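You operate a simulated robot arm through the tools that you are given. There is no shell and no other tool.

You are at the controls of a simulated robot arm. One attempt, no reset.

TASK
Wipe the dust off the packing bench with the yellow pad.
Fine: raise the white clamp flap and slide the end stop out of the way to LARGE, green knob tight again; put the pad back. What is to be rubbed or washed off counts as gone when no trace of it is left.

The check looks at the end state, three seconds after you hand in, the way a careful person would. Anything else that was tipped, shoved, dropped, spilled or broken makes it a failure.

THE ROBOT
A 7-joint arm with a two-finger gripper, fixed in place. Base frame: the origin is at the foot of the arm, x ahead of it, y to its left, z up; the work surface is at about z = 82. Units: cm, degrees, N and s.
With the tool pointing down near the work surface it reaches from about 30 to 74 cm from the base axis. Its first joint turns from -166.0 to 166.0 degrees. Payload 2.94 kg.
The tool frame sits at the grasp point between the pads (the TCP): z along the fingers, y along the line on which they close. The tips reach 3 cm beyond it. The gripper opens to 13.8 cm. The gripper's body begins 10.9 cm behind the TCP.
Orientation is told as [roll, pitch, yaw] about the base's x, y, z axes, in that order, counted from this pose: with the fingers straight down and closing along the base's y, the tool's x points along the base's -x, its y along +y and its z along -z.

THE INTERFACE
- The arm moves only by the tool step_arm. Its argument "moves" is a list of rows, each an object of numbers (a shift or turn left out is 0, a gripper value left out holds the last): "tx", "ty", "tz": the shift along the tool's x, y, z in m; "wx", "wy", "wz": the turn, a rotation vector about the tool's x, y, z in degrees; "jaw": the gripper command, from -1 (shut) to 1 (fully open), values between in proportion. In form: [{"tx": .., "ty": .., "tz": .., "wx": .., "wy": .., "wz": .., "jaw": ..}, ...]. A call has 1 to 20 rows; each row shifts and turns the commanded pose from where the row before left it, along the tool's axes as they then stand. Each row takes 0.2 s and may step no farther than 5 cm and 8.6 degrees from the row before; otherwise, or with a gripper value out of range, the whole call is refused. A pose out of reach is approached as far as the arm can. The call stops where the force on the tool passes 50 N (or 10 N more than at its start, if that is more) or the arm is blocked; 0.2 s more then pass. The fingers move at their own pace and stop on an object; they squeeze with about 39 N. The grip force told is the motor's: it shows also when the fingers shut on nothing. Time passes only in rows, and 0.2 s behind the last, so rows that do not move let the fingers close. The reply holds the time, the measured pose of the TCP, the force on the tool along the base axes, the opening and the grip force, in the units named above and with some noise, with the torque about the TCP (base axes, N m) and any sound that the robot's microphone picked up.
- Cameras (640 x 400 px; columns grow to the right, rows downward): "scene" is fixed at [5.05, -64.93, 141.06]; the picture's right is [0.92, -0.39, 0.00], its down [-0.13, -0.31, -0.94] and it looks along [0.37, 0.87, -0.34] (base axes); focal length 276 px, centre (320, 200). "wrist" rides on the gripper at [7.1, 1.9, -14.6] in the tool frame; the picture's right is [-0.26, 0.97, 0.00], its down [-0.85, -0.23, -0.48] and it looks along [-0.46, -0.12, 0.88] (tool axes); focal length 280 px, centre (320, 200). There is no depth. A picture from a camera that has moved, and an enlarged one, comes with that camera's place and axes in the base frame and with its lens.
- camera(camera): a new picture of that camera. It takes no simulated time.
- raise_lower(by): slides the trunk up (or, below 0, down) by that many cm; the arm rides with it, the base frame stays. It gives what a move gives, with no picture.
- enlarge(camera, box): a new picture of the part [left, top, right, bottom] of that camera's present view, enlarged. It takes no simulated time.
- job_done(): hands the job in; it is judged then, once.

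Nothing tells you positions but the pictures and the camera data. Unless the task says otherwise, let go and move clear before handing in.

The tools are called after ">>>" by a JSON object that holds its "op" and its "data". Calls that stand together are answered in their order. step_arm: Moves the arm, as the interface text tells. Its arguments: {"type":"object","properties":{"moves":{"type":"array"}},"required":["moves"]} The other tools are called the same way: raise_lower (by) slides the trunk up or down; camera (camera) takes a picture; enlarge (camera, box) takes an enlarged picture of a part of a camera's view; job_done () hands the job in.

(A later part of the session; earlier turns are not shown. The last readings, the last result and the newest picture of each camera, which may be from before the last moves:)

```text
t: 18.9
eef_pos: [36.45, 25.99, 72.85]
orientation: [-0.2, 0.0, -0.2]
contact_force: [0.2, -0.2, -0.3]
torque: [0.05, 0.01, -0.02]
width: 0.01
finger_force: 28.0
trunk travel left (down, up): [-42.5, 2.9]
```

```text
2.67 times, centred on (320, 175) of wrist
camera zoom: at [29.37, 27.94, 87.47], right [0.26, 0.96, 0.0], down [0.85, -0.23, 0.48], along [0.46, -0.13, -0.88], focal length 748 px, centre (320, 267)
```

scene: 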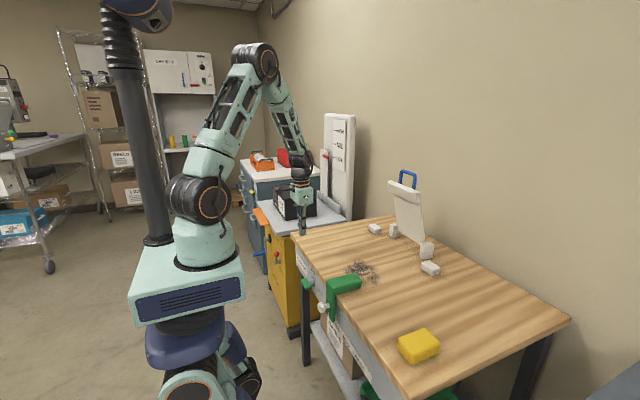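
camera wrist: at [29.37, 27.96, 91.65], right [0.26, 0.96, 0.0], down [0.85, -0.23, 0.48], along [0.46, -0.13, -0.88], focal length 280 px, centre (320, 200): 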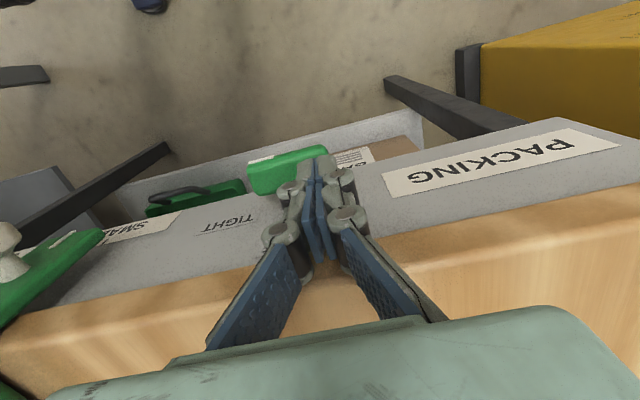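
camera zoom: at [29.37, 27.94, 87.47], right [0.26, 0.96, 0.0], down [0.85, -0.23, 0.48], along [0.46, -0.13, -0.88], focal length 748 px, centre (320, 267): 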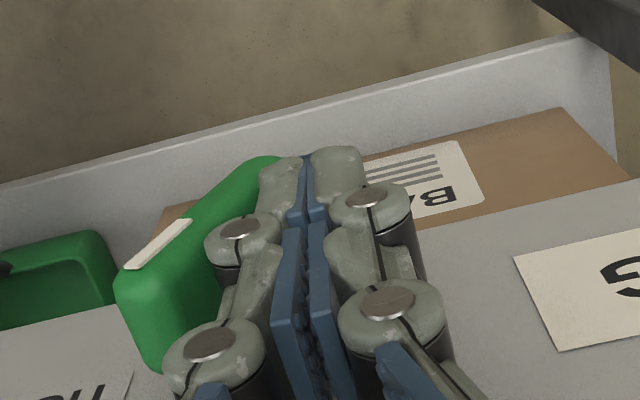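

>>> {"op": "step_arm", "data": {"moves": [{"ty": -0.002}, {"ty": -0.002}, {"ty": -0.002}, {"ty": -0.002}]}}

>>> {"op": "enlarge", "data": {"camera": "scene", "box": [290, 250, 340, 310]}}

>>> {"op": "enlarge", "data": {"camera": "wrist", "box": [200, 100, 440, 250]}}

```text
t: 19.9
eef_pos: [36.42, 25.58, 72.85]
orientation: [0.1, -0.1, 0.0]
contact_force: [-3.4, 26.8, -3.0]
torque: [0.46, 0.07, -0.06]
width: 0.0
finger_force: 29.0
trunk travel left (down, up): [-42.5, 2.9]
```

```text
6.67 times, centred on (315, 280) of scene
camera zoom: at [5.05, -64.93, 141.06], right [0.92, -0.39, 0.0], down [-0.13, -0.31, -0.94], along [0.37, 0.87, -0.34], focal length 1837 px, centre (353, -333)
```

zoom: 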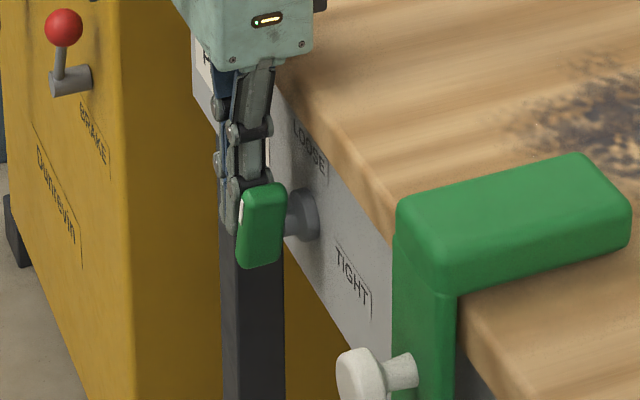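

```text
2.67 times, centred on (320, 175) of wrist
camera zoom: at [29.37, 27.58, 87.47], right [0.26, 0.97, 0.0], down [0.85, -0.23, 0.48], along [0.46, -0.12, -0.88], focal length 748 px, centre (320, 267)
```

zoom: 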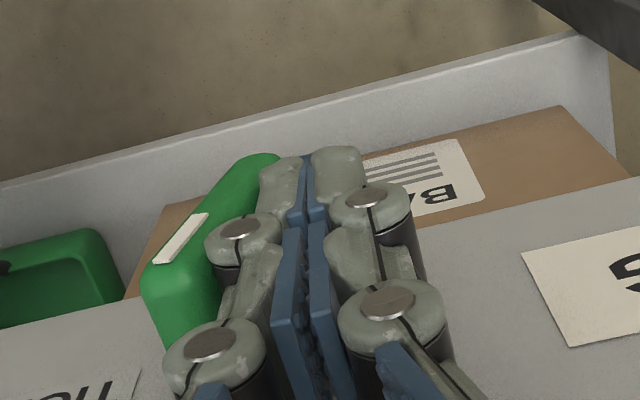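

>>> {"op": "step_arm", "data": {"moves": [{"ty": 0.01}, {"ty": 0.02}, {"ty": 0.02, "tz": -0.03}, {"ty": 0.01, "tz": -0.04}, {"tz": -0.04}, {"tz": -0.04}]}}

>>> {"op": "enlarge", "data": {"camera": "scene", "box": [290, 250, 340, 310]}}

>>> {"op": "camera", "data": {"camera": "wrist"}}

>>> {"op": "enlarge", "data": {"camera": "wrist", "box": [180, 60, 380, 190]}}

```text
t: 21.3
eef_pos: [36.28, 31.32, 87.99]
orientation: [-0.1, 0.0, -0.2]
contact_force: [1.1, 0.2, -0.4]
torque: [0.01, -0.02, 0.0]
width: 0.0
finger_force: 28.3
trunk travel left (down, up): [-42.5, 2.9]
```

```text
6.67 times, centred on (315, 280) of scene
camera zoom: at [5.05, -64.93, 141.06], right [0.92, -0.39, 0.0], down [-0.13, -0.31, -0.94], along [0.37, 0.87, -0.34], focal length 1837 px, centre (353, -333)
```

zoom: 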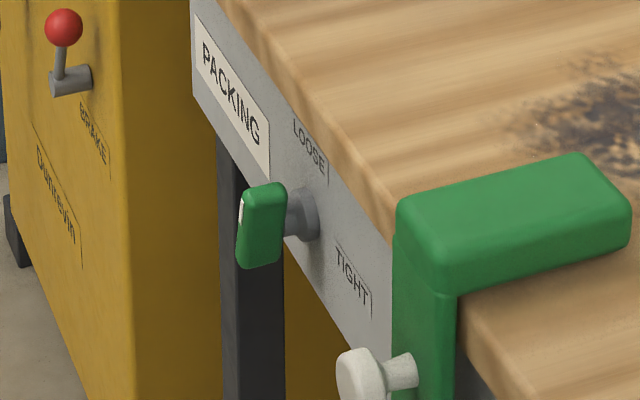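

```text
taken
camera wrist: at [29.27, 33.19, 102.56], right [0.26, 0.96, 0.0], down [0.85, -0.23, 0.48], along [0.46, -0.13, -0.88], focal length 280 px, centre (320, 200)
```

wrist: 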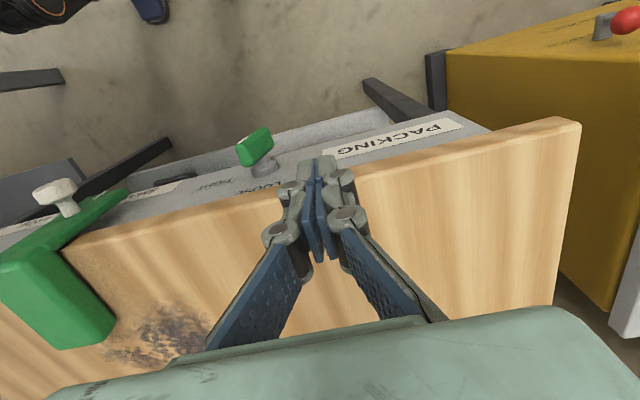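

```text
3.08 times, centred on (280, 125) of wrist
camera zoom: at [29.27, 33.19, 102.56], right [0.26, 0.96, 0.0], down [0.85, -0.23, 0.48], along [0.46, -0.13, -0.88], focal length 863 px, centre (443, 431)
```

zoom: 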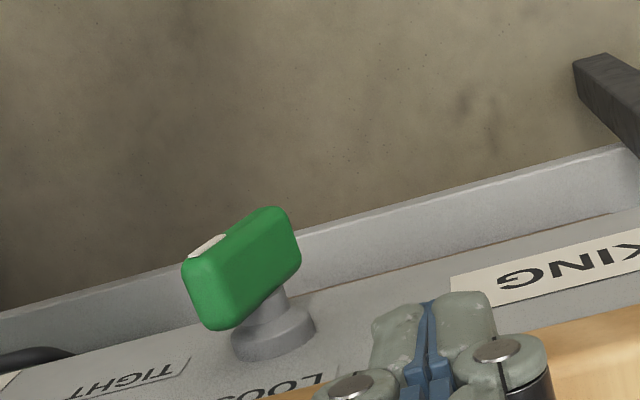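

>>> {"op": "enlarge", "data": {"camera": "wrist", "box": [225, 115, 295, 185]}}

>>> {"op": "enlarge", "data": {"camera": "scene", "box": [300, 265, 330, 300]}}

```text
5.71 times, centred on (260, 150) of wrist
camera zoom: at [29.27, 33.19, 102.56], right [0.26, 0.96, 0.0], down [0.85, -0.23, 0.48], along [0.46, -0.13, -0.88], focal length 1602 px, centre (663, 486)
```

zoom: 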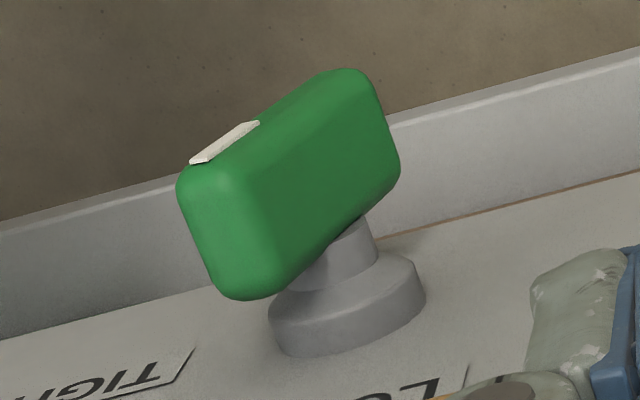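

```text
11.43 times, centred on (315, 282) of scene
camera zoom: at [5.05, -64.93, 141.06], right [0.92, -0.39, 0.0], down [-0.13, -0.31, -0.94], along [0.37, 0.87, -0.34], focal length 3149 px, centre (377, -743)
```

zoom: 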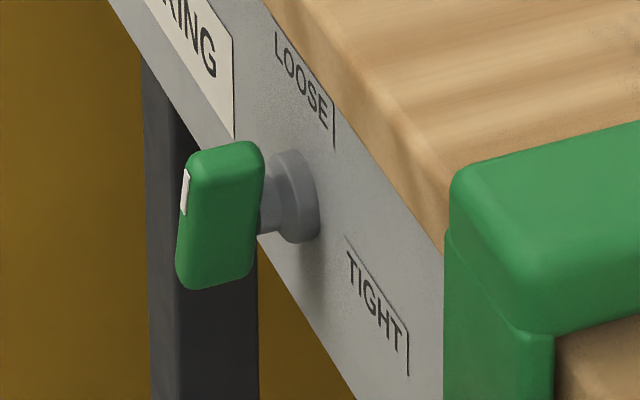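

The pointer is up but looks like only about 75°, probably because a finger knuckle limited the push. I'll nudge the upper end toward +y from the other side so it's fully at LOOSE.

>>> {"op": "step_arm", "data": {"moves": [{"ty": -0.03, "tx": -0.003}, {"ty": -0.03}, {"ty": -0.03}, {"ty": -0.028}, {"tz": 0.029}, {"tz": 0.029}, {"tz": 0.029}, {"tz": 0.029}]}}

>>> {"op": "enlarge", "data": {"camera": "scene", "box": [290, 240, 340, 310]}}

>>> {"op": "enlarge", "data": {"camera": "wrist", "box": [200, 80, 440, 250]}}

```text
t: 23.1
eef_pos: [36.88, 19.52, 76.16]
orientation: [-0.1, 0.0, -0.2]
contact_force: [-0.1, 0.5, 0.3]
torque: [-0.02, -0.05, -0.03]
width: 0.0
finger_force: 27.9
trunk travel left (down, up): [-42.5, 2.9]
```

```text
5.71 times, centred on (315, 275) of scene
camera zoom: at [5.05, -64.93, 141.06], right [0.92, -0.39, 0.0], down [-0.13, -0.31, -0.94], along [0.37, 0.87, -0.34], focal length 1574 px, centre (349, -229)
```

zoom: 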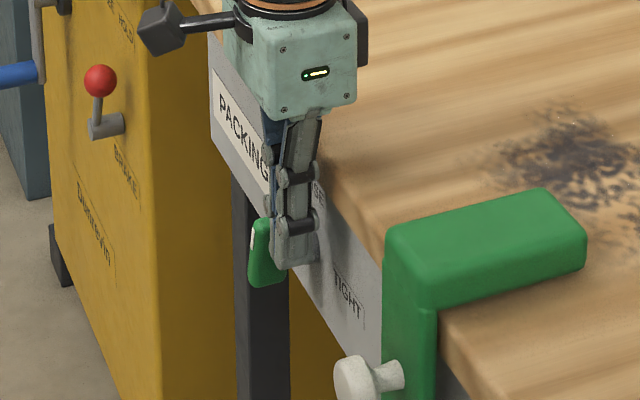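

```text
2.35 times, centred on (320, 165) of wrist
camera zoom: at [29.8, 21.34, 90.82], right [0.26, 0.96, 0.0], down [0.85, -0.23, 0.48], along [0.46, -0.13, -0.88], focal length 660 px, centre (320, 282)
```

zoom: 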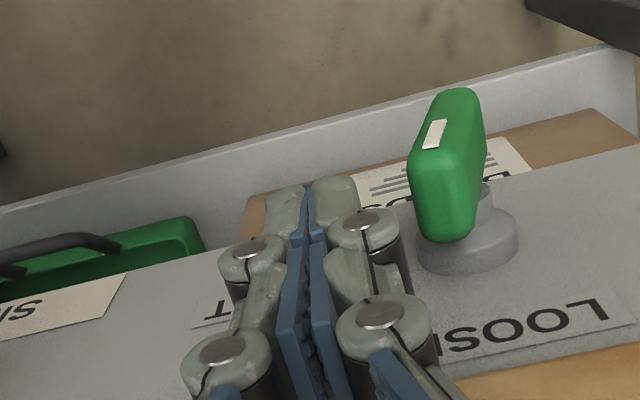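

>>> {"op": "step_arm", "data": {"moves": [{"ty": 0.004}, {"ty": 0.004}, {"ty": 0.003}, {"ty": 0.003}, {"ty": 0.003}]}}

>>> {"op": "enlarge", "data": {"camera": "wrist", "box": [200, 80, 440, 250]}}

```text
t: 24.3
eef_pos: [36.8, 21.1, 76.25]
orientation: [-0.2, 0.0, -0.1]
contact_force: [-0.2, -0.6, 0.9]
torque: [-0.04, 0.02, -0.02]
width: 0.0
finger_force: 28.3
trunk travel left (down, up): [-42.5, 2.9]
```

```text
2.35 times, centred on (320, 165) of wrist
camera zoom: at [29.72, 23.05, 90.91], right [0.26, 0.96, 0.0], down [0.85, -0.23, 0.48], along [0.46, -0.13, -0.88], focal length 660 px, centre (320, 282)
```

zoom: 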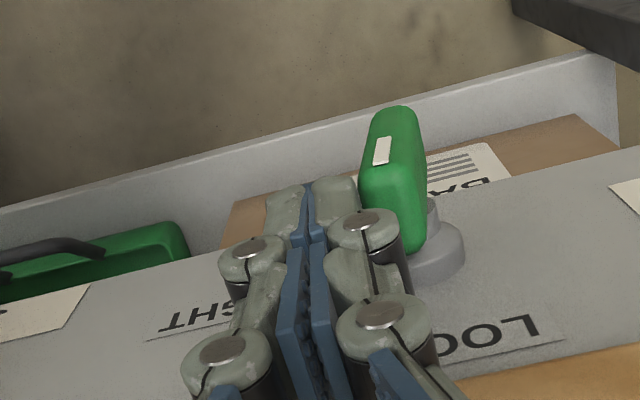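

Just about touching the bar's side. I'll continue pushing in small steps.

>>> {"op": "step_arm", "data": {"moves": [{"ty": 0.003}, {"ty": 0.003}, {"ty": 0.003}, {"ty": 0.003}]}}

>>> {"op": "enlarge", "data": {"camera": "wrist", "box": [200, 80, 440, 250]}}

```text
t: 25.3
eef_pos: [36.82, 21.56, 76.3]
orientation: [-0.3, 0.2, -0.3]
contact_force: [2.8, -34.4, 7.1]
torque: [-0.55, -0.03, 0.14]
width: 0.0
finger_force: 27.9
trunk travel left (down, up): [-42.5, 2.9]
```

```text
2.35 times, centred on (320, 165) of wrist
camera zoom: at [29.78, 23.64, 90.9], right [0.27, 0.96, -0.01], down [0.85, -0.23, 0.48], along [0.46, -0.13, -0.88], focal length 660 px, centre (320, 282)
```

zoom: 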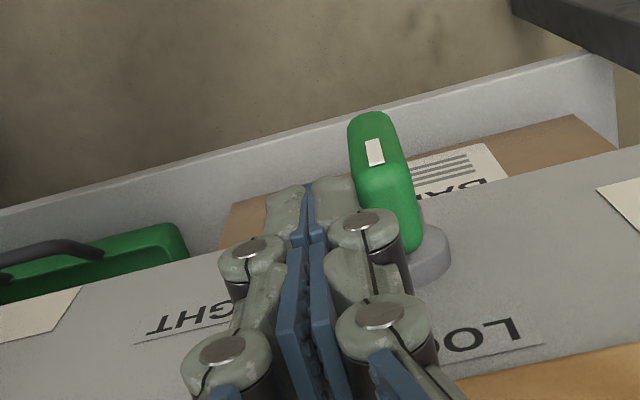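

The knob now points straight up at LOOSE; the push met a firm 34 N stop. Next I'll back off, open the gripper and grip the end-stop arm at y≈3.5 from above to slide it.

>>> {"op": "step_arm", "data": {"moves": [{"ty": -0.008}, {"ty": -0.012}, {"tz": -0.04}, {"tz": -0.045}, {"tz": -0.045}, {"tz": -0.045}, {"tz": -0.045}, {"tx": -0.018, "ty": -0.042, "jaw": 0.5}, {"tx": -0.018, "ty": -0.042}, {"tx": -0.018, "ty": -0.042}, {"tx": -0.018, "ty": -0.03}]}}

>>> {"op": "camera", "data": {"camera": "wrist"}}

>>> {"op": "enlarge", "data": {"camera": "scene", "box": [290, 230, 420, 320]}}

```text
t: 27.7
eef_pos: [44.06, 4.71, 98.29]
orientation: [-0.2, 0.0, -0.1]
contact_force: [0.0, 0.0, 0.1]
torque: [0.02, 0.0, -0.02]
width: 10.34
finger_force: 0.1
trunk travel left (down, up): [-42.5, 2.9]
```

```text
taken
camera wrist: at [36.89, 6.64, 112.84], right [0.26, 0.96, 0.0], down [0.85, -0.23, 0.48], along [0.46, -0.13, -0.88], focal length 280 px, centre (320, 200)
```

wrist: 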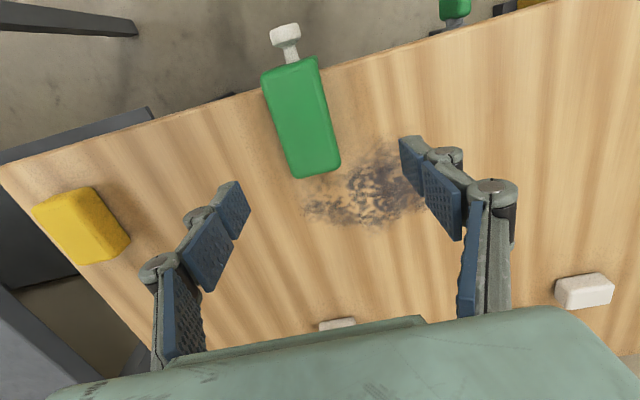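

```text
4.44 times, centred on (355, 275) of scene
camera zoom: at [5.05, -64.93, 141.06], right [0.92, -0.39, 0.0], down [-0.13, -0.31, -0.94], along [0.37, 0.87, -0.34], focal length 1224 px, centre (164, -133)
```

zoom: 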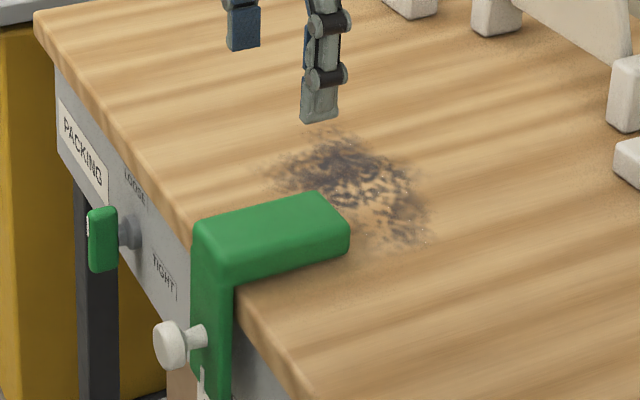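

>>> {"op": "step_arm", "data": {"moves": [{"tx": 0.005, "ty": -0.014, "tz": 0.03}, {"tz": 0.03}, {"tz": 0.03}, {"tz": 0.03}, {"jaw": -1}, {"jaw": -1}, {"jaw": -1}, {"jaw": -1}]}}

>>> {"op": "camera", "data": {"camera": "wrist"}}

>>> {"op": "enlarge", "data": {"camera": "scene", "box": [290, 230, 420, 320]}}

```text
t: 29.5
eef_pos: [43.46, 3.1, 86.28]
orientation: [-0.1, 0.1, -0.2]
contact_force: [-0.7, -2.2, -0.9]
torque: [-0.17, -0.12, 0.15]
width: 5.54
finger_force: 45.2
trunk travel left (down, up): [-42.5, 2.9]
```

```text
taken
camera wrist: at [36.36, 5.15, 100.88], right [0.26, 0.96, 0.0], down [0.85, -0.23, 0.48], along [0.46, -0.13, -0.88], focal length 280 px, centre (320, 200)
```

wrist: 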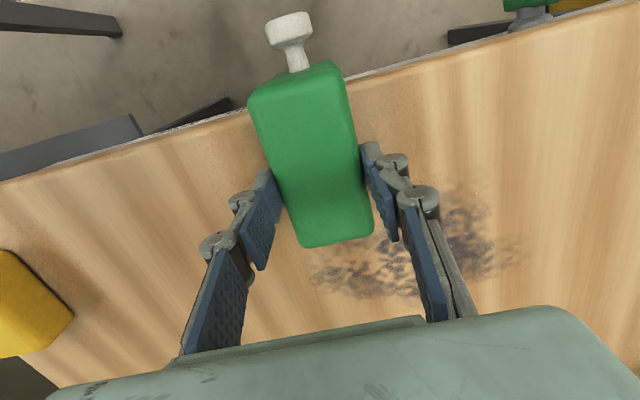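

```text
4.44 times, centred on (355, 275) of scene
camera zoom: at [5.05, -64.93, 141.06], right [0.92, -0.39, 0.0], down [-0.13, -0.31, -0.94], along [0.37, 0.87, -0.34], focal length 1224 px, centre (164, -133)
```

zoom: 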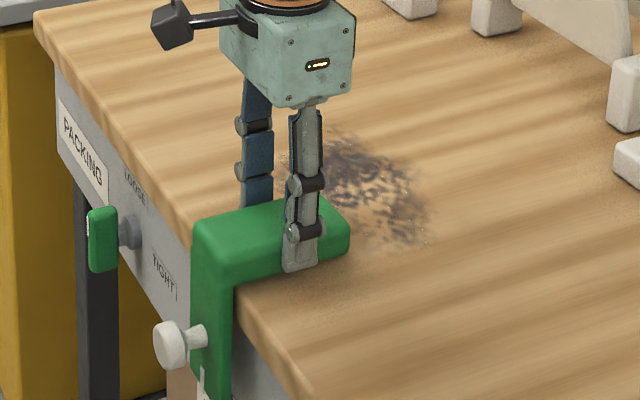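

>>> {"op": "step_arm", "data": {"moves": [{"ty": -0.01}, {"ty": -0.01}, {"ty": -0.01}, {"ty": -0.01}]}}

>>> {"op": "enlarge", "data": {"camera": "scene", "box": [290, 230, 420, 320]}}

```text
t: 30.5
eef_pos: [43.39, -0.72, 86.25]
orientation: [-0.2, 0.1, 0.1]
contact_force: [0.1, -1.5, -4.2]
torque: [0.76, 0.35, 0.16]
width: 5.51
finger_force: 45.2
trunk travel left (down, up): [-42.5, 2.9]
```

```text
4.44 times, centred on (355, 275) of scene
camera zoom: at [5.05, -64.93, 141.06], right [0.92, -0.39, 0.0], down [-0.13, -0.31, -0.94], along [0.37, 0.87, -0.34], focal length 1224 px, centre (164, -133)
```

zoom: 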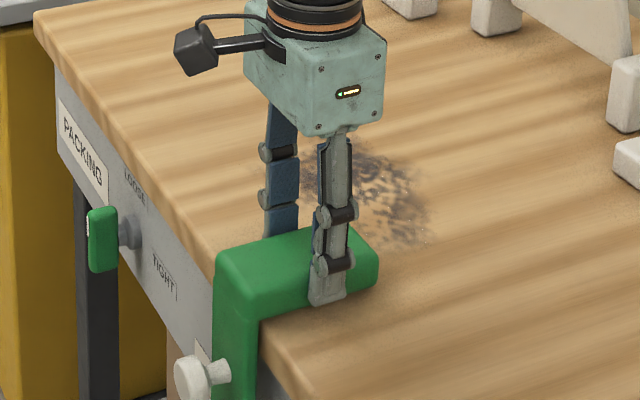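

>>> {"op": "step_arm", "data": {"moves": [{"ty": -0.011}, {"ty": -0.011}, {"ty": -0.011}, {"ty": -0.011}, {"ty": -0.011}, {"ty": -0.011}, {"ty": -0.011}, {"ty": -0.011}, {"ty": -0.011}]}}

>>> {"op": "enlarge", "data": {"camera": "scene", "box": [310, 270, 410, 370]}}

>>> {"op": "camera", "data": {"camera": "wrist"}}

```text
t: 32.5
eef_pos: [43.53, -10.71, 86.26]
orientation: [-0.1, 0.0, -0.2]
contact_force: [-2.4, -2.1, -10.7]
torque: [0.56, -0.02, 0.26]
width: 5.53
finger_force: 44.5
trunk travel left (down, up): [-42.5, 2.9]
```

```text
4.00 times, centred on (360, 320) of scene
camera zoom: at [5.05, -64.93, 141.06], right [0.92, -0.39, 0.0], down [-0.13, -0.31, -0.94], along [0.37, 0.87, -0.34], focal length 1102 px, centre (160, -280)
```

zoom: 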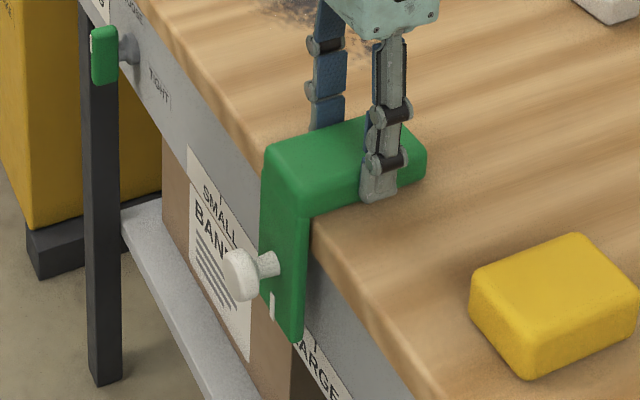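

```text
taken
camera wrist: at [36.39, -8.7, 100.9], right [0.26, 0.96, 0.0], down [0.85, -0.23, 0.48], along [0.46, -0.13, -0.88], focal length 280 px, centre (320, 200)
```

wrist: 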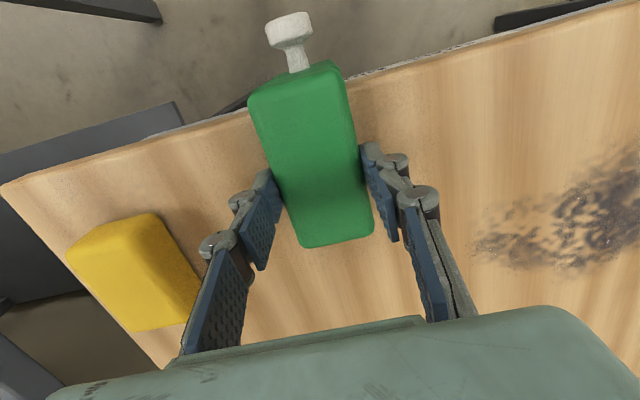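

It slides freely; the pointer is now close to LARGE. I'll look closely at the tick marks to judge the remaining travel.

>>> {"op": "enlarge", "data": {"camera": "scene", "box": [350, 300, 400, 380]}}

>>> {"op": "enlarge", "data": {"camera": "scene", "box": [345, 300, 385, 350]}}

```text
5.00 times, centred on (375, 340) of scene
camera zoom: at [5.05, -64.93, 141.06], right [0.92, -0.39, 0.0], down [-0.13, -0.31, -0.94], along [0.37, 0.87, -0.34], focal length 1378 px, centre (45, -500)
```

zoom: 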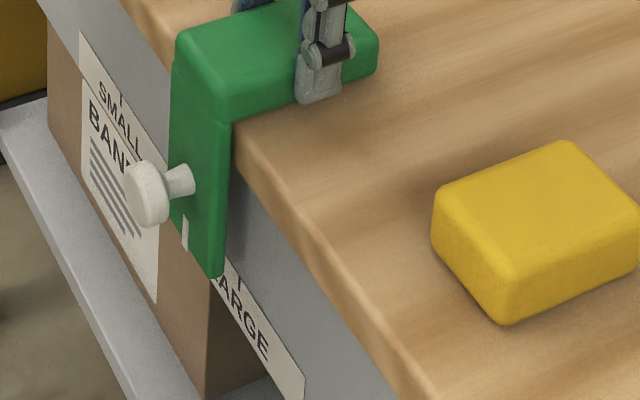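

```text
8.00 times, centred on (365, 325) of scene
camera zoom: at [5.05, -64.93, 141.06], right [0.92, -0.39, 0.0], down [-0.13, -0.31, -0.94], along [0.37, 0.87, -0.34], focal length 2204 px, centre (-40, -800)
```

zoom: 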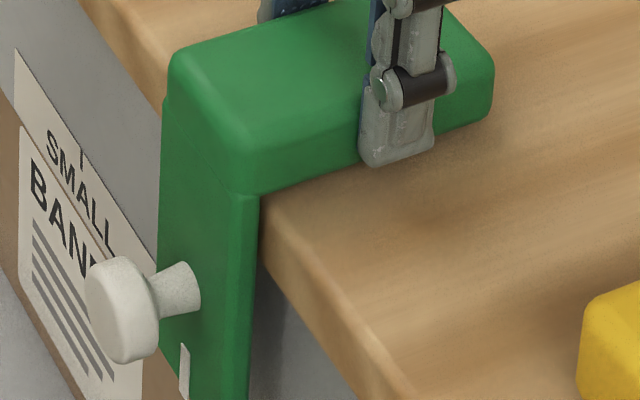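

>>> {"op": "step_arm", "data": {"moves": [{"ty": -0.0075}, {"ty": -0.0075}, {"ty": -0.0075}]}}

>>> {"op": "enlarge", "data": {"camera": "scene", "box": [350, 300, 400, 380]}}

>>> {"op": "enlarge", "data": {"camera": "scene", "box": [355, 330, 395, 370]}}

```text
t: 33.3
eef_pos: [43.43, -12.78, 86.17]
orientation: [-0.1, 0.1, -0.1]
contact_force: [-4.2, 0.9, -16.1]
torque: [0.52, 0.28, 0.19]
width: 5.54
finger_force: 45.4
trunk travel left (down, up): [-42.5, 2.9]
```

```text
5.00 times, centred on (375, 340) of scene
camera zoom: at [5.05, -64.93, 141.06], right [0.92, -0.39, 0.0], down [-0.13, -0.31, -0.94], along [0.37, 0.87, -0.34], focal length 1378 px, centre (45, -500)
```

zoom: 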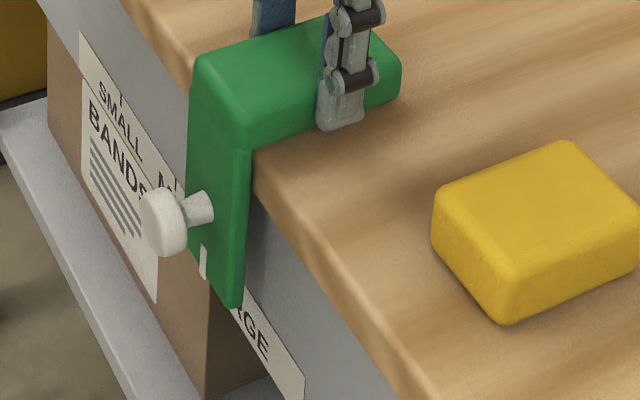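

```text
10.00 times, centred on (375, 350) of scene
camera zoom: at [5.05, -64.93, 141.06], right [0.92, -0.39, 0.0], down [-0.13, -0.31, -0.94], along [0.37, 0.87, -0.34], focal length 2755 px, centre (-230, -1300)
```

zoom: 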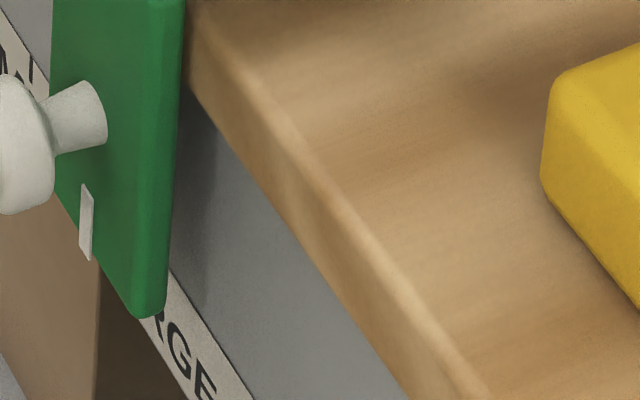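

>>> {"op": "step_arm", "data": {"moves": [{"ty": -0.001}, {"ty": 0.0}]}}

```text
t: 33.9
eef_pos: [43.36, -12.72, 86.27]
orientation: [-0.2, 0.1, -0.1]
contact_force: [-6.6, 6.0, -18.5]
torque: [0.12, -0.4, -0.13]
width: 5.55
finger_force: 44.7
trunk travel left (down, up): [-42.5, 2.9]
```

>>> {"op": "step_arm", "data": {"moves": [{"jaw": 0.2}, {"jaw": 0.2}, {"tz": -0.03}, {"tz": -0.04}, {"tz": -0.04}, {"tx": 0.03, "tz": -0.02}, {"tx": 0.03}, {"tx": 0.03}]}}

>>> {"op": "camera", "data": {"camera": "wrist"}}

>>> {"op": "enlarge", "data": {"camera": "scene", "box": [350, 300, 400, 380]}}

```text
t: 35.7
eef_pos: [34.4, -12.85, 99.27]
orientation: [-0.2, 0.0, 0.0]
contact_force: [0.8, 0.1, 0.2]
torque: [0.01, -0.01, 0.02]
width: 8.28
finger_force: 0.0
trunk travel left (down, up): [-42.5, 2.9]
```

```text
taken
camera wrist: at [27.34, -10.95, 113.89], right [0.26, 0.96, 0.0], down [0.85, -0.23, 0.48], along [0.46, -0.13, -0.88], focal length 280 px, centre (320, 200)
```

wrist: 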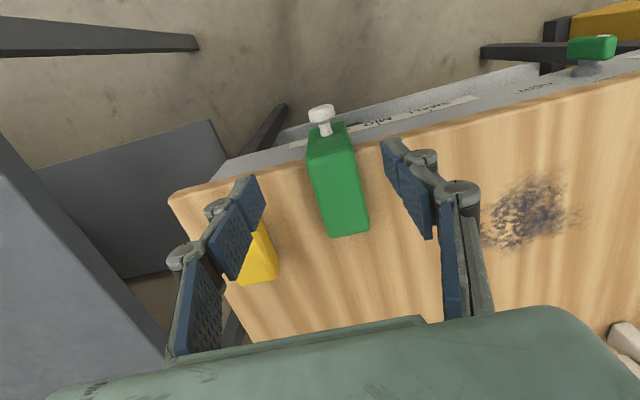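

```text
5.00 times, centred on (375, 340) of scene
camera zoom: at [5.05, -64.93, 141.06], right [0.92, -0.39, 0.0], down [-0.13, -0.31, -0.94], along [0.37, 0.87, -0.34], focal length 1378 px, centre (45, -500)
```

zoom: 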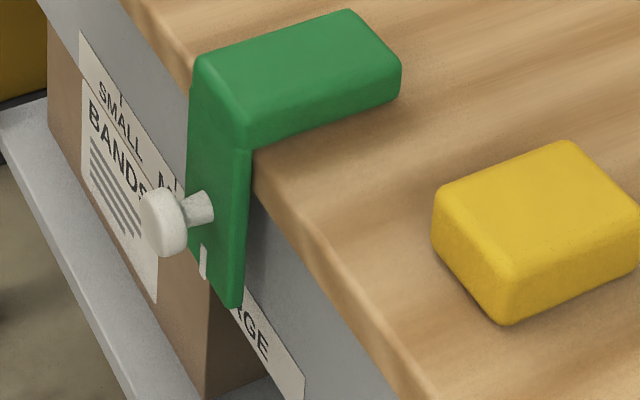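

The displacement of about 16 cm matches the SMALL–LARGE tick spacing, and the pointer lines up at LARGE. Next I'll tighten the knob by closing the fingers and sweeping its upper end toward -y.

>>> {"op": "step_arm", "data": {"moves": [{"tx": -0.0022, "ty": 0.041, "tz": 0.0073, "jaw": -1}, {"tx": -0.0022, "ty": 0.041, "tz": 0.0073}, {"tx": -0.0022, "ty": 0.041, "tz": 0.0073}, {"tx": -0.0022, "ty": 0.041, "tz": 0.0073}, {"tx": -0.0022, "ty": 0.041, "tz": 0.0073}, {"tx": -0.0022, "ty": 0.041, "tz": 0.0073}, {"tx": -0.0022, "ty": 0.041, "tz": 0.0073}, {"tx": -0.0022, "ty": 0.041, "tz": 0.0073}, {"tx": -0.0022, "ty": 0.041, "tz": 0.0073}, {"tx": -0.0022, "ty": 0.041, "tz": 0.0073}, {"tz": 0.0315}, {"tz": 0.0315}, {"tz": 0.0315}, {"tz": 0.0315}, {"tz": 0.0315}]}}

>>> {"op": "enlarge", "data": {"camera": "wrist", "box": [200, 80, 440, 250]}}

>>> {"op": "enlarge", "data": {"camera": "scene", "box": [290, 240, 340, 310]}}

```text
t: 38.9
eef_pos: [36.8, 28.06, 76.2]
orientation: [-0.1, -0.1, -0.1]
contact_force: [0.0, 0.0, -0.3]
torque: [0.0, 0.0, -0.02]
width: 0.02
finger_force: 28.4
trunk travel left (down, up): [-42.5, 2.9]
```

```text
2.35 times, centred on (320, 165) of wrist
camera zoom: at [29.79, 29.99, 90.75], right [0.26, 0.96, 0.0], down [0.85, -0.23, 0.48], along [0.46, -0.13, -0.88], focal length 660 px, centre (320, 282)
```

zoom: 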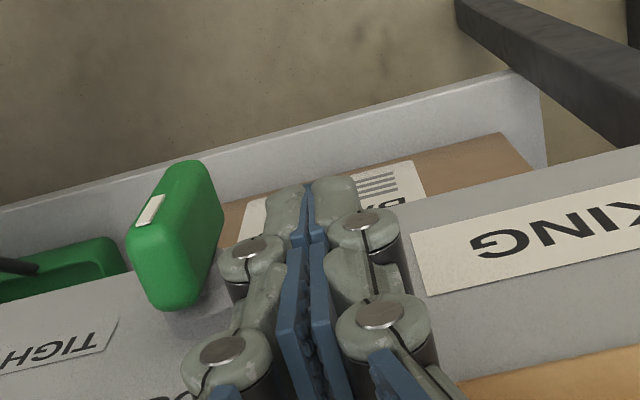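

```text
5.71 times, centred on (315, 275) of scene
camera zoom: at [5.05, -64.93, 141.06], right [0.92, -0.39, 0.0], down [-0.13, -0.31, -0.94], along [0.37, 0.87, -0.34], focal length 1574 px, centre (349, -229)
```

zoom: 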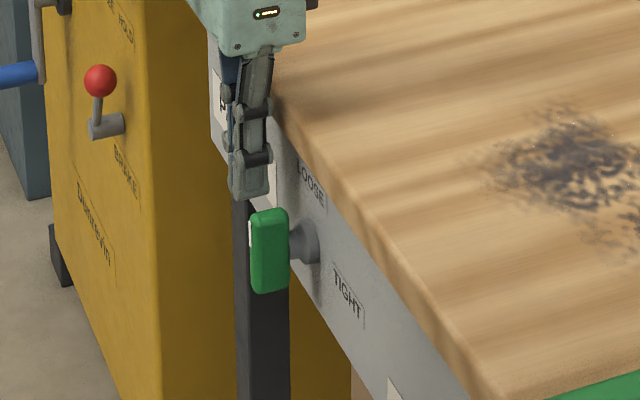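

>>> {"op": "step_arm", "data": {"moves": [{"ty": -0.006}, {"ty": -0.006}, {"ty": -0.006}, {"ty": -0.006}, {"ty": -0.006}, {"ty": -0.006}, {"ty": -0.006}]}}

>>> {"op": "enlarge", "data": {"camera": "wrist", "box": [200, 80, 440, 250]}}

>>> {"op": "enlarge", "data": {"camera": "scene", "box": [290, 240, 340, 310]}}

```text
t: 40.5
eef_pos: [36.63, 23.9, 76.08]
orientation: [-0.1, -0.1, -0.2]
contact_force: [0.2, 0.1, 0.8]
torque: [0.02, -0.02, -0.02]
width: 0.01
finger_force: 28.9
trunk travel left (down, up): [-42.5, 2.9]
```

```text
2.35 times, centred on (320, 165) of wrist
camera zoom: at [29.65, 25.8, 90.82], right [0.26, 0.96, 0.0], down [0.85, -0.23, 0.48], along [0.46, -0.13, -0.88], focal length 660 px, centre (320, 282)
```

zoom: 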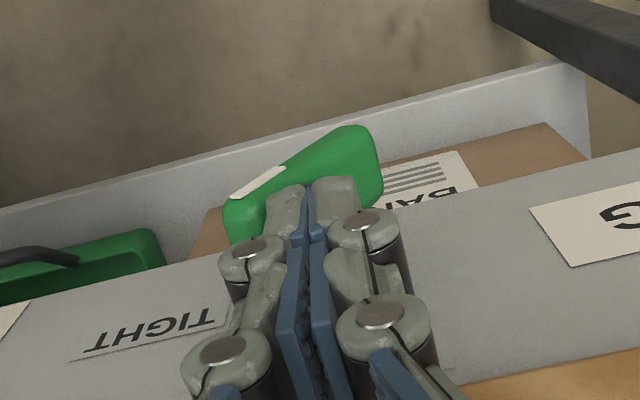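

```text
5.71 times, centred on (315, 275) of scene
camera zoom: at [5.05, -64.93, 141.06], right [0.92, -0.39, 0.0], down [-0.13, -0.31, -0.94], along [0.37, 0.87, -0.34], focal length 1574 px, centre (349, -229)
```

zoom: 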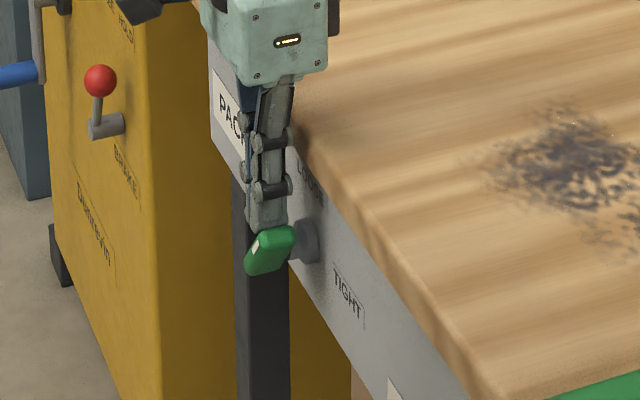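

>>> {"op": "step_arm", "data": {"moves": [{"ty": -0.006}, {"ty": -0.006}, {"ty": -0.006}, {"ty": -0.004}]}}

>>> {"op": "enlarge", "data": {"camera": "wrist", "box": [200, 80, 440, 250]}}

>>> {"op": "enlarge", "data": {"camera": "scene", "box": [290, 240, 340, 310]}}

```text
t: 41.5
eef_pos: [36.67, 21.48, 76.34]
orientation: [-0.2, -0.1, -0.1]
contact_force: [0.8, -0.2, -0.3]
torque: [-0.01, 0.0, 0.01]
width: 0.0
finger_force: 28.4
trunk travel left (down, up): [-42.5, 2.9]
```

```text
2.35 times, centred on (320, 165) of wrist
camera zoom: at [29.62, 23.58, 90.86], right [0.26, 0.96, 0.0], down [0.85, -0.23, 0.48], along [0.46, -0.13, -0.88], focal length 660 px, centre (320, 282)
```

zoom: 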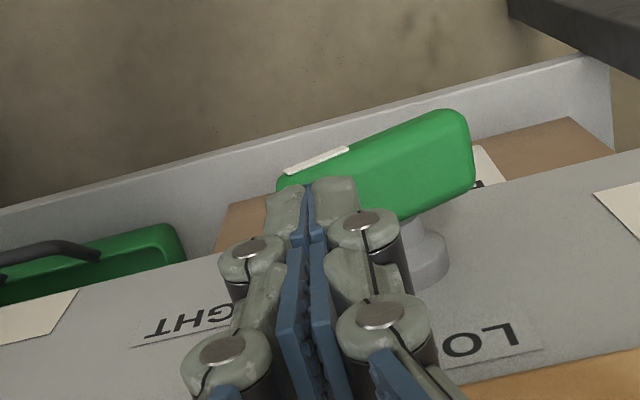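

```text
5.71 times, centred on (315, 275) of scene
camera zoom: at [5.05, -64.93, 141.06], right [0.92, -0.39, 0.0], down [-0.13, -0.31, -0.94], along [0.37, 0.87, -0.34], focal length 1574 px, centre (349, -229)
```

zoom: 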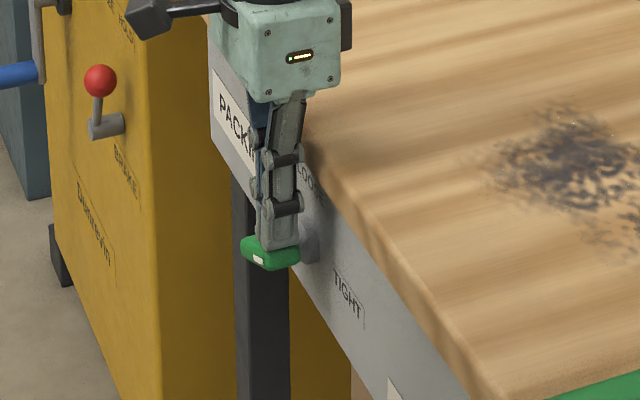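

>>> {"op": "step_arm", "data": {"moves": [{"tz": 0.003}, {"tz": 0.003}, {"tz": 0.003}, {"tz": 0.003}]}}

```text
t: 42.5
eef_pos: [36.71, 21.69, 74.96]
orientation: [-0.1, -0.1, -0.1]
contact_force: [-0.1, -0.3, 1.6]
torque: [-0.01, 0.03, 0.0]
width: 0.0
finger_force: 28.8
trunk travel left (down, up): [-42.5, 2.9]
```

>>> {"op": "enlarge", "data": {"camera": "wrist", "box": [200, 80, 440, 250]}}

>>> {"op": "enlarge", "data": {"camera": "scene", "box": [290, 240, 340, 310]}}

```text
2.35 times, centred on (320, 165) of wrist
camera zoom: at [29.59, 23.61, 89.62], right [0.26, 0.96, 0.0], down [0.85, -0.23, 0.48], along [0.46, -0.13, -0.88], focal length 660 px, centre (320, 282)
```

zoom: 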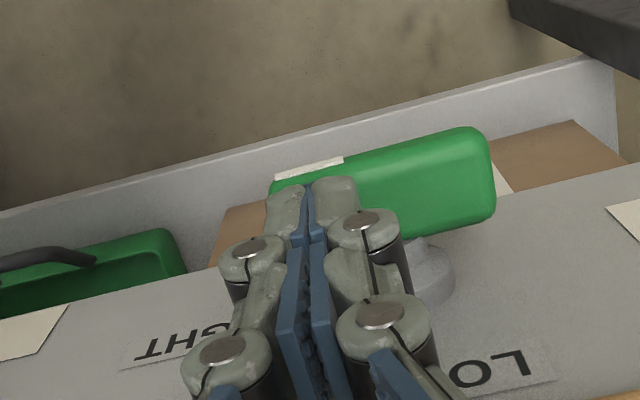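

```text
5.71 times, centred on (315, 275) of scene
camera zoom: at [5.05, -64.93, 141.06], right [0.92, -0.39, 0.0], down [-0.13, -0.31, -0.94], along [0.37, 0.87, -0.34], focal length 1574 px, centre (349, -229)
```

zoom: 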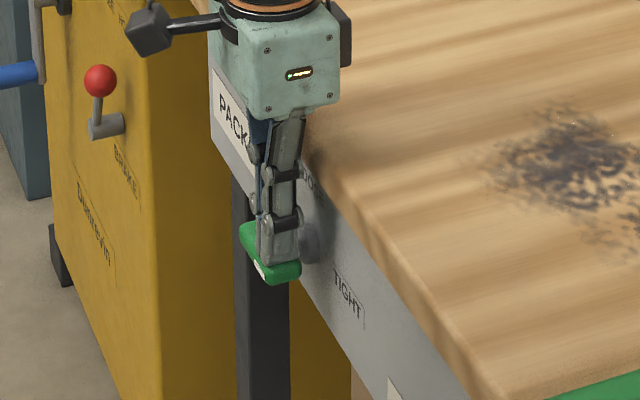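

>>> {"op": "step_arm", "data": {"moves": [{"tz": 0.003}, {"tz": 0.002}]}}

>>> {"op": "enlarge", "data": {"camera": "scene", "box": [290, 240, 340, 310]}}

```text
t: 43.3
eef_pos: [36.66, 21.61, 74.77]
orientation: [0.0, -0.3, 0.0]
contact_force: [-7.7, -4.9, 35.7]
torque: [-0.14, 0.44, 0.01]
width: 0.58
finger_force: 28.5
trunk travel left (down, up): [-42.5, 2.9]
stopped in row 2: the force on the tool passed its limit at 52 N (the readings are from after the stop); the commanded pose is now the measured one
```

```text
5.71 times, centred on (315, 275) of scene
camera zoom: at [5.05, -64.93, 141.06], right [0.92, -0.39, 0.0], down [-0.13, -0.31, -0.94], along [0.37, 0.87, -0.34], focal length 1574 px, centre (349, -229)
```

zoom: 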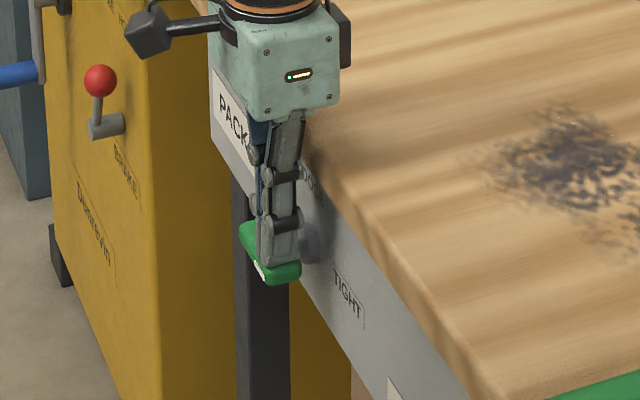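

The knob is against its tight stop, at about 52 N. I'll lift off and check its orientation.

>>> {"op": "step_arm", "data": {"moves": [{"tz": -0.015}, {"tz": -0.035}, {"tz": -0.04}, {"tz": -0.04}, {"tz": -0.04}]}}

>>> {"op": "enlarge", "data": {"camera": "scene", "box": [290, 240, 340, 310]}}

>>> {"op": "enlarge", "data": {"camera": "wrist", "box": [240, 60, 440, 200]}}

```text
t: 44.5
eef_pos: [36.68, 21.77, 91.75]
orientation: [0.0, -0.1, -0.1]
contact_force: [0.2, 0.3, -0.1]
torque: [-0.01, 0.03, -0.03]
width: 0.0
finger_force: 28.5
trunk travel left (down, up): [-42.5, 2.9]
```

```text
5.71 times, centred on (315, 275) of scene
camera zoom: at [5.05, -64.93, 141.06], right [0.92, -0.39, 0.0], down [-0.13, -0.31, -0.94], along [0.37, 0.87, -0.34], focal length 1574 px, centre (349, -229)
```

zoom: 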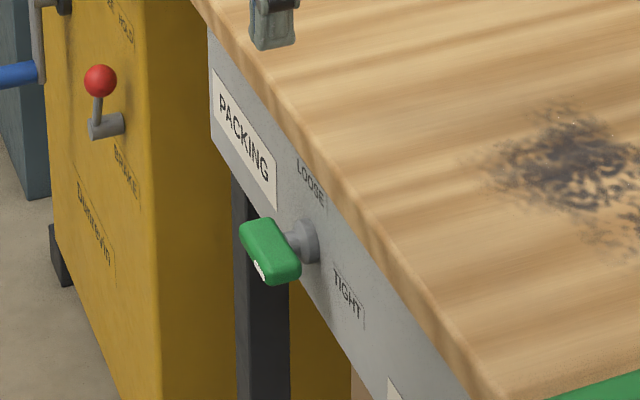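

```text
2.86 times, centred on (340, 130) of wrist
camera zoom: at [29.53, 23.72, 106.37], right [0.26, 0.96, 0.0], down [0.85, -0.23, 0.48], along [0.46, -0.13, -0.88], focal length 801 px, centre (263, 400)
```

zoom: 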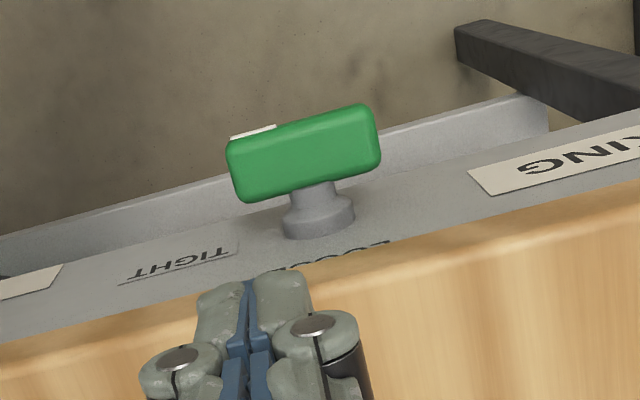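

The knob is back at TIGHT, matching its original orientation. Now I'll move over the pad and measure it carefully.

>>> {"op": "step_arm", "data": {"moves": [{"tz": -0.04}, {"tx": -0.005, "ty": -0.0382, "tz": -0.0085}, {"tx": -0.005, "ty": -0.0382, "tz": -0.0085}, {"tx": -0.005, "ty": -0.0382, "tz": -0.0085}, {"tx": -0.005, "ty": -0.0382, "tz": -0.0085}, {"tx": -0.005, "ty": -0.0382, "tz": -0.0085}, {"tx": -0.005, "ty": -0.0382, "tz": -0.0085}, {"tx": -0.005, "ty": -0.0382, "tz": -0.0085}, {"tx": -0.005, "ty": -0.0382, "tz": -0.0085}, {"tx": -0.005, "ty": -0.0382, "tz": -0.0085}, {"tx": -0.005, "ty": -0.0382, "tz": -0.0085}, {"tx": -0.005, "ty": -0.0382, "tz": -0.0085}, {"tx": -0.005, "ty": -0.0382, "tz": -0.0085, "jaw": 0.5}, {"jaw": 0.5}, {"jaw": 0.5}]}}

>>> {"op": "camera", "data": {"camera": "wrist"}}

>>> {"op": "camera", "data": {"camera": "scene"}}

```text
t: 47.7
eef_pos: [42.8, -24.01, 105.87]
orientation: [-0.1, -0.2, 0.0]
contact_force: [-0.3, 0.3, 0.2]
torque: [0.01, -0.01, -0.01]
width: 10.36
finger_force: 0.1
trunk travel left (down, up): [-42.5, 2.9]
```

```text
taken
camera wrist: at [35.61, -22.13, 120.49], right [0.26, 0.96, 0.0], down [0.85, -0.23, 0.48], along [0.46, -0.13, -0.88], focal length 280 px, centre (320, 200)
```

wrist: 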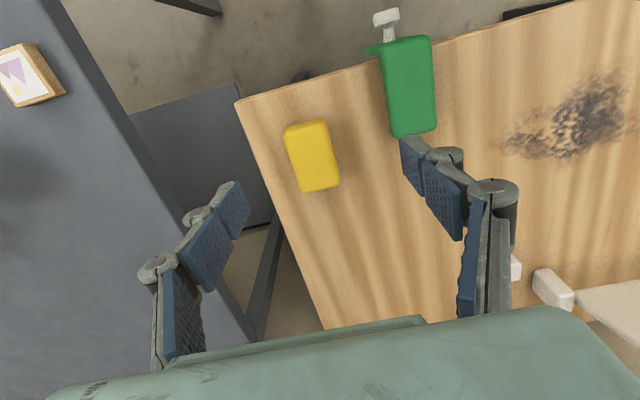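

```text
taken
```

scene: 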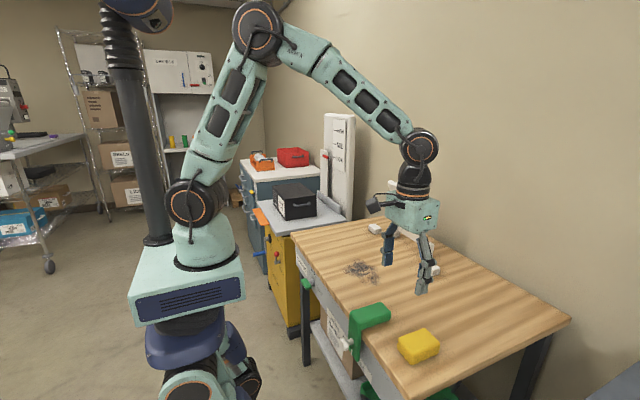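

>>> {"op": "enlarge", "data": {"camera": "wrist", "box": [230, 90, 380, 210]}}

>>> {"op": "enlarge", "data": {"camera": "scene", "box": [380, 310, 460, 380]}}

```text
3.33 times, centred on (305, 150) of wrist
camera zoom: at [35.61, -22.13, 120.49], right [0.26, 0.96, 0.0], down [0.85, -0.23, 0.48], along [0.46, -0.13, -0.88], focal length 935 px, centre (370, 367)
```

zoom: 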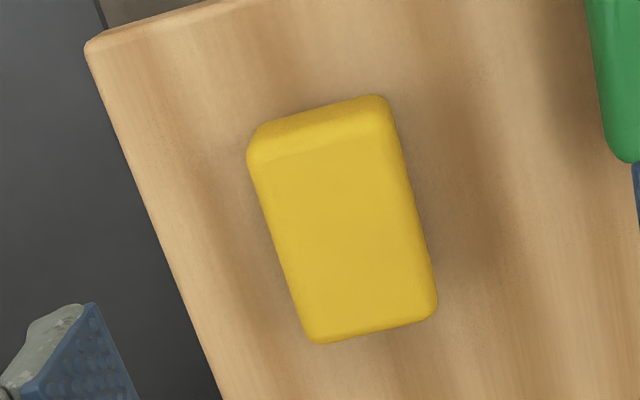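

```text
5.71 times, centred on (420, 345) of scene
camera zoom: at [5.05, -64.93, 141.06], right [0.92, -0.39, 0.0], down [-0.13, -0.31, -0.94], along [0.37, 0.87, -0.34], focal length 1574 px, centre (-251, -629)
```

zoom: 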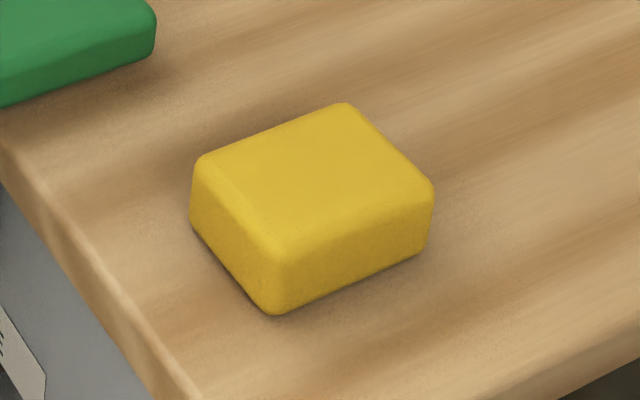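

The pad measures x 44.2–52.4, y −29.3 to −23.9, top at z≈84.8, axis-aligned with its centre near (48.3, −26.5). I'll descend over it and check the alignment before gripping.

>>> {"op": "step_arm", "data": {"moves": [{"tx": -0.0275, "ty": -0.0125, "tz": 0.03}, {"tx": -0.0275, "ty": -0.0125, "tz": 0.03}, {"tz": 0.03}, {"tz": 0.03}]}}

>>> {"op": "camera", "data": {"camera": "wrist"}}

>>> {"op": "enlarge", "data": {"camera": "scene", "box": [360, 270, 480, 380]}}

```text
t: 48.7
eef_pos: [48.26, -26.45, 93.9]
orientation: [0.0, -0.2, -0.1]
contact_force: [0.4, -0.6, 0.2]
torque: [-0.03, 0.0, 0.02]
width: 10.35
finger_force: 0.0
trunk travel left (down, up): [-42.5, 2.9]
```

```text
taken
camera wrist: at [41.19, -24.65, 108.47], right [0.26, 0.96, 0.0], down [0.85, -0.23, 0.48], along [0.46, -0.13, -0.88], focal length 280 px, centre (320, 200)
```

wrist: 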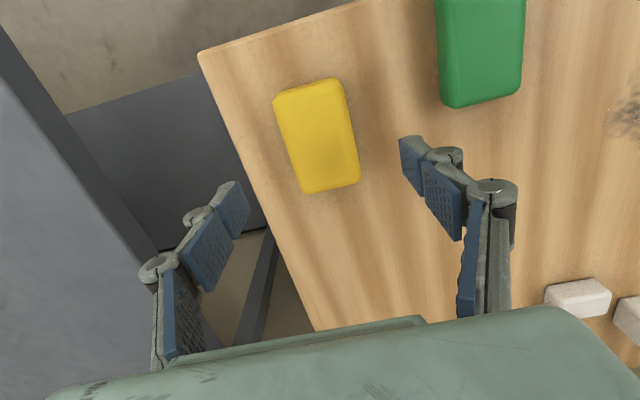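

```text
3.64 times, centred on (420, 325) of scene
camera zoom: at [5.05, -64.93, 141.06], right [0.92, -0.39, 0.0], down [-0.13, -0.31, -0.94], along [0.37, 0.87, -0.34], focal length 1002 px, centre (-44, -254)
```

zoom: 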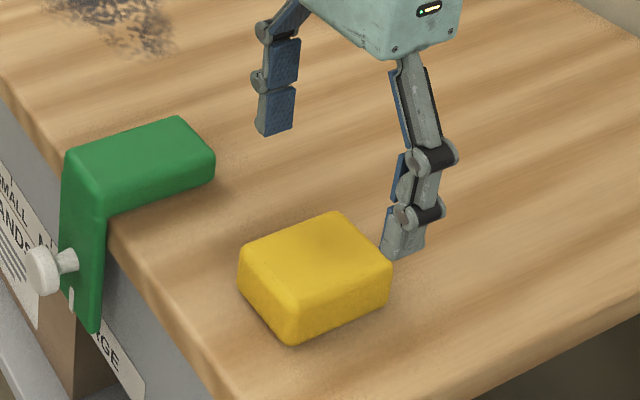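

>>> {"op": "step_arm", "data": {"moves": [{"tz": 0.03}, {"tz": 0.03}, {"tz": 0.02}]}}

>>> {"op": "enlarge", "data": {"camera": "scene", "box": [370, 290, 470, 380]}}

>>> {"op": "camera", "data": {"camera": "wrist"}}

```text
t: 49.5
eef_pos: [48.21, -26.57, 85.91]
orientation: [-0.1, -0.2, 0.1]
contact_force: [-0.5, -0.9, 0.5]
torque: [0.0, -0.01, 0.02]
width: 10.33
finger_force: 0.1
trunk travel left (down, up): [-42.5, 2.9]
```

```text
4.44 times, centred on (420, 335) of scene
camera zoom: at [5.05, -64.93, 141.06], right [0.92, -0.39, 0.0], down [-0.13, -0.31, -0.94], along [0.37, 0.87, -0.34], focal length 1224 px, centre (-124, -400)
```

zoom: 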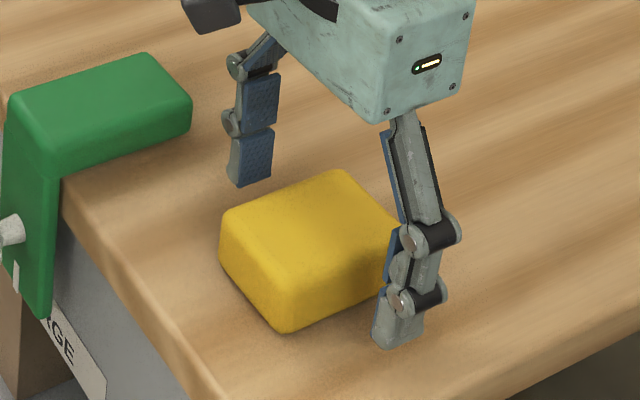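

```text
taken
camera wrist: at [41.17, -24.65, 100.47], right [0.26, 0.96, 0.0], down [0.85, -0.23, 0.48], along [0.46, -0.13, -0.88], focal length 280 px, centre (320, 200)
```

wrist: 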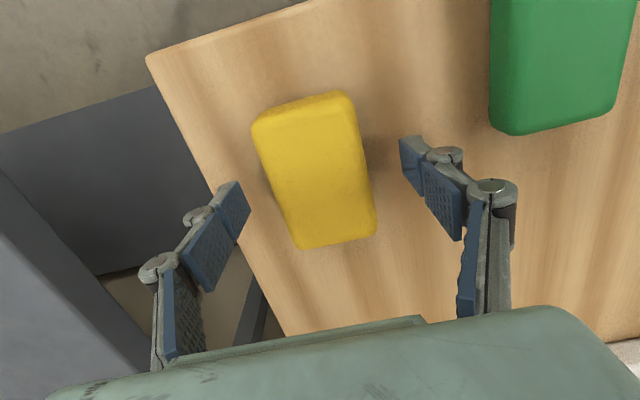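

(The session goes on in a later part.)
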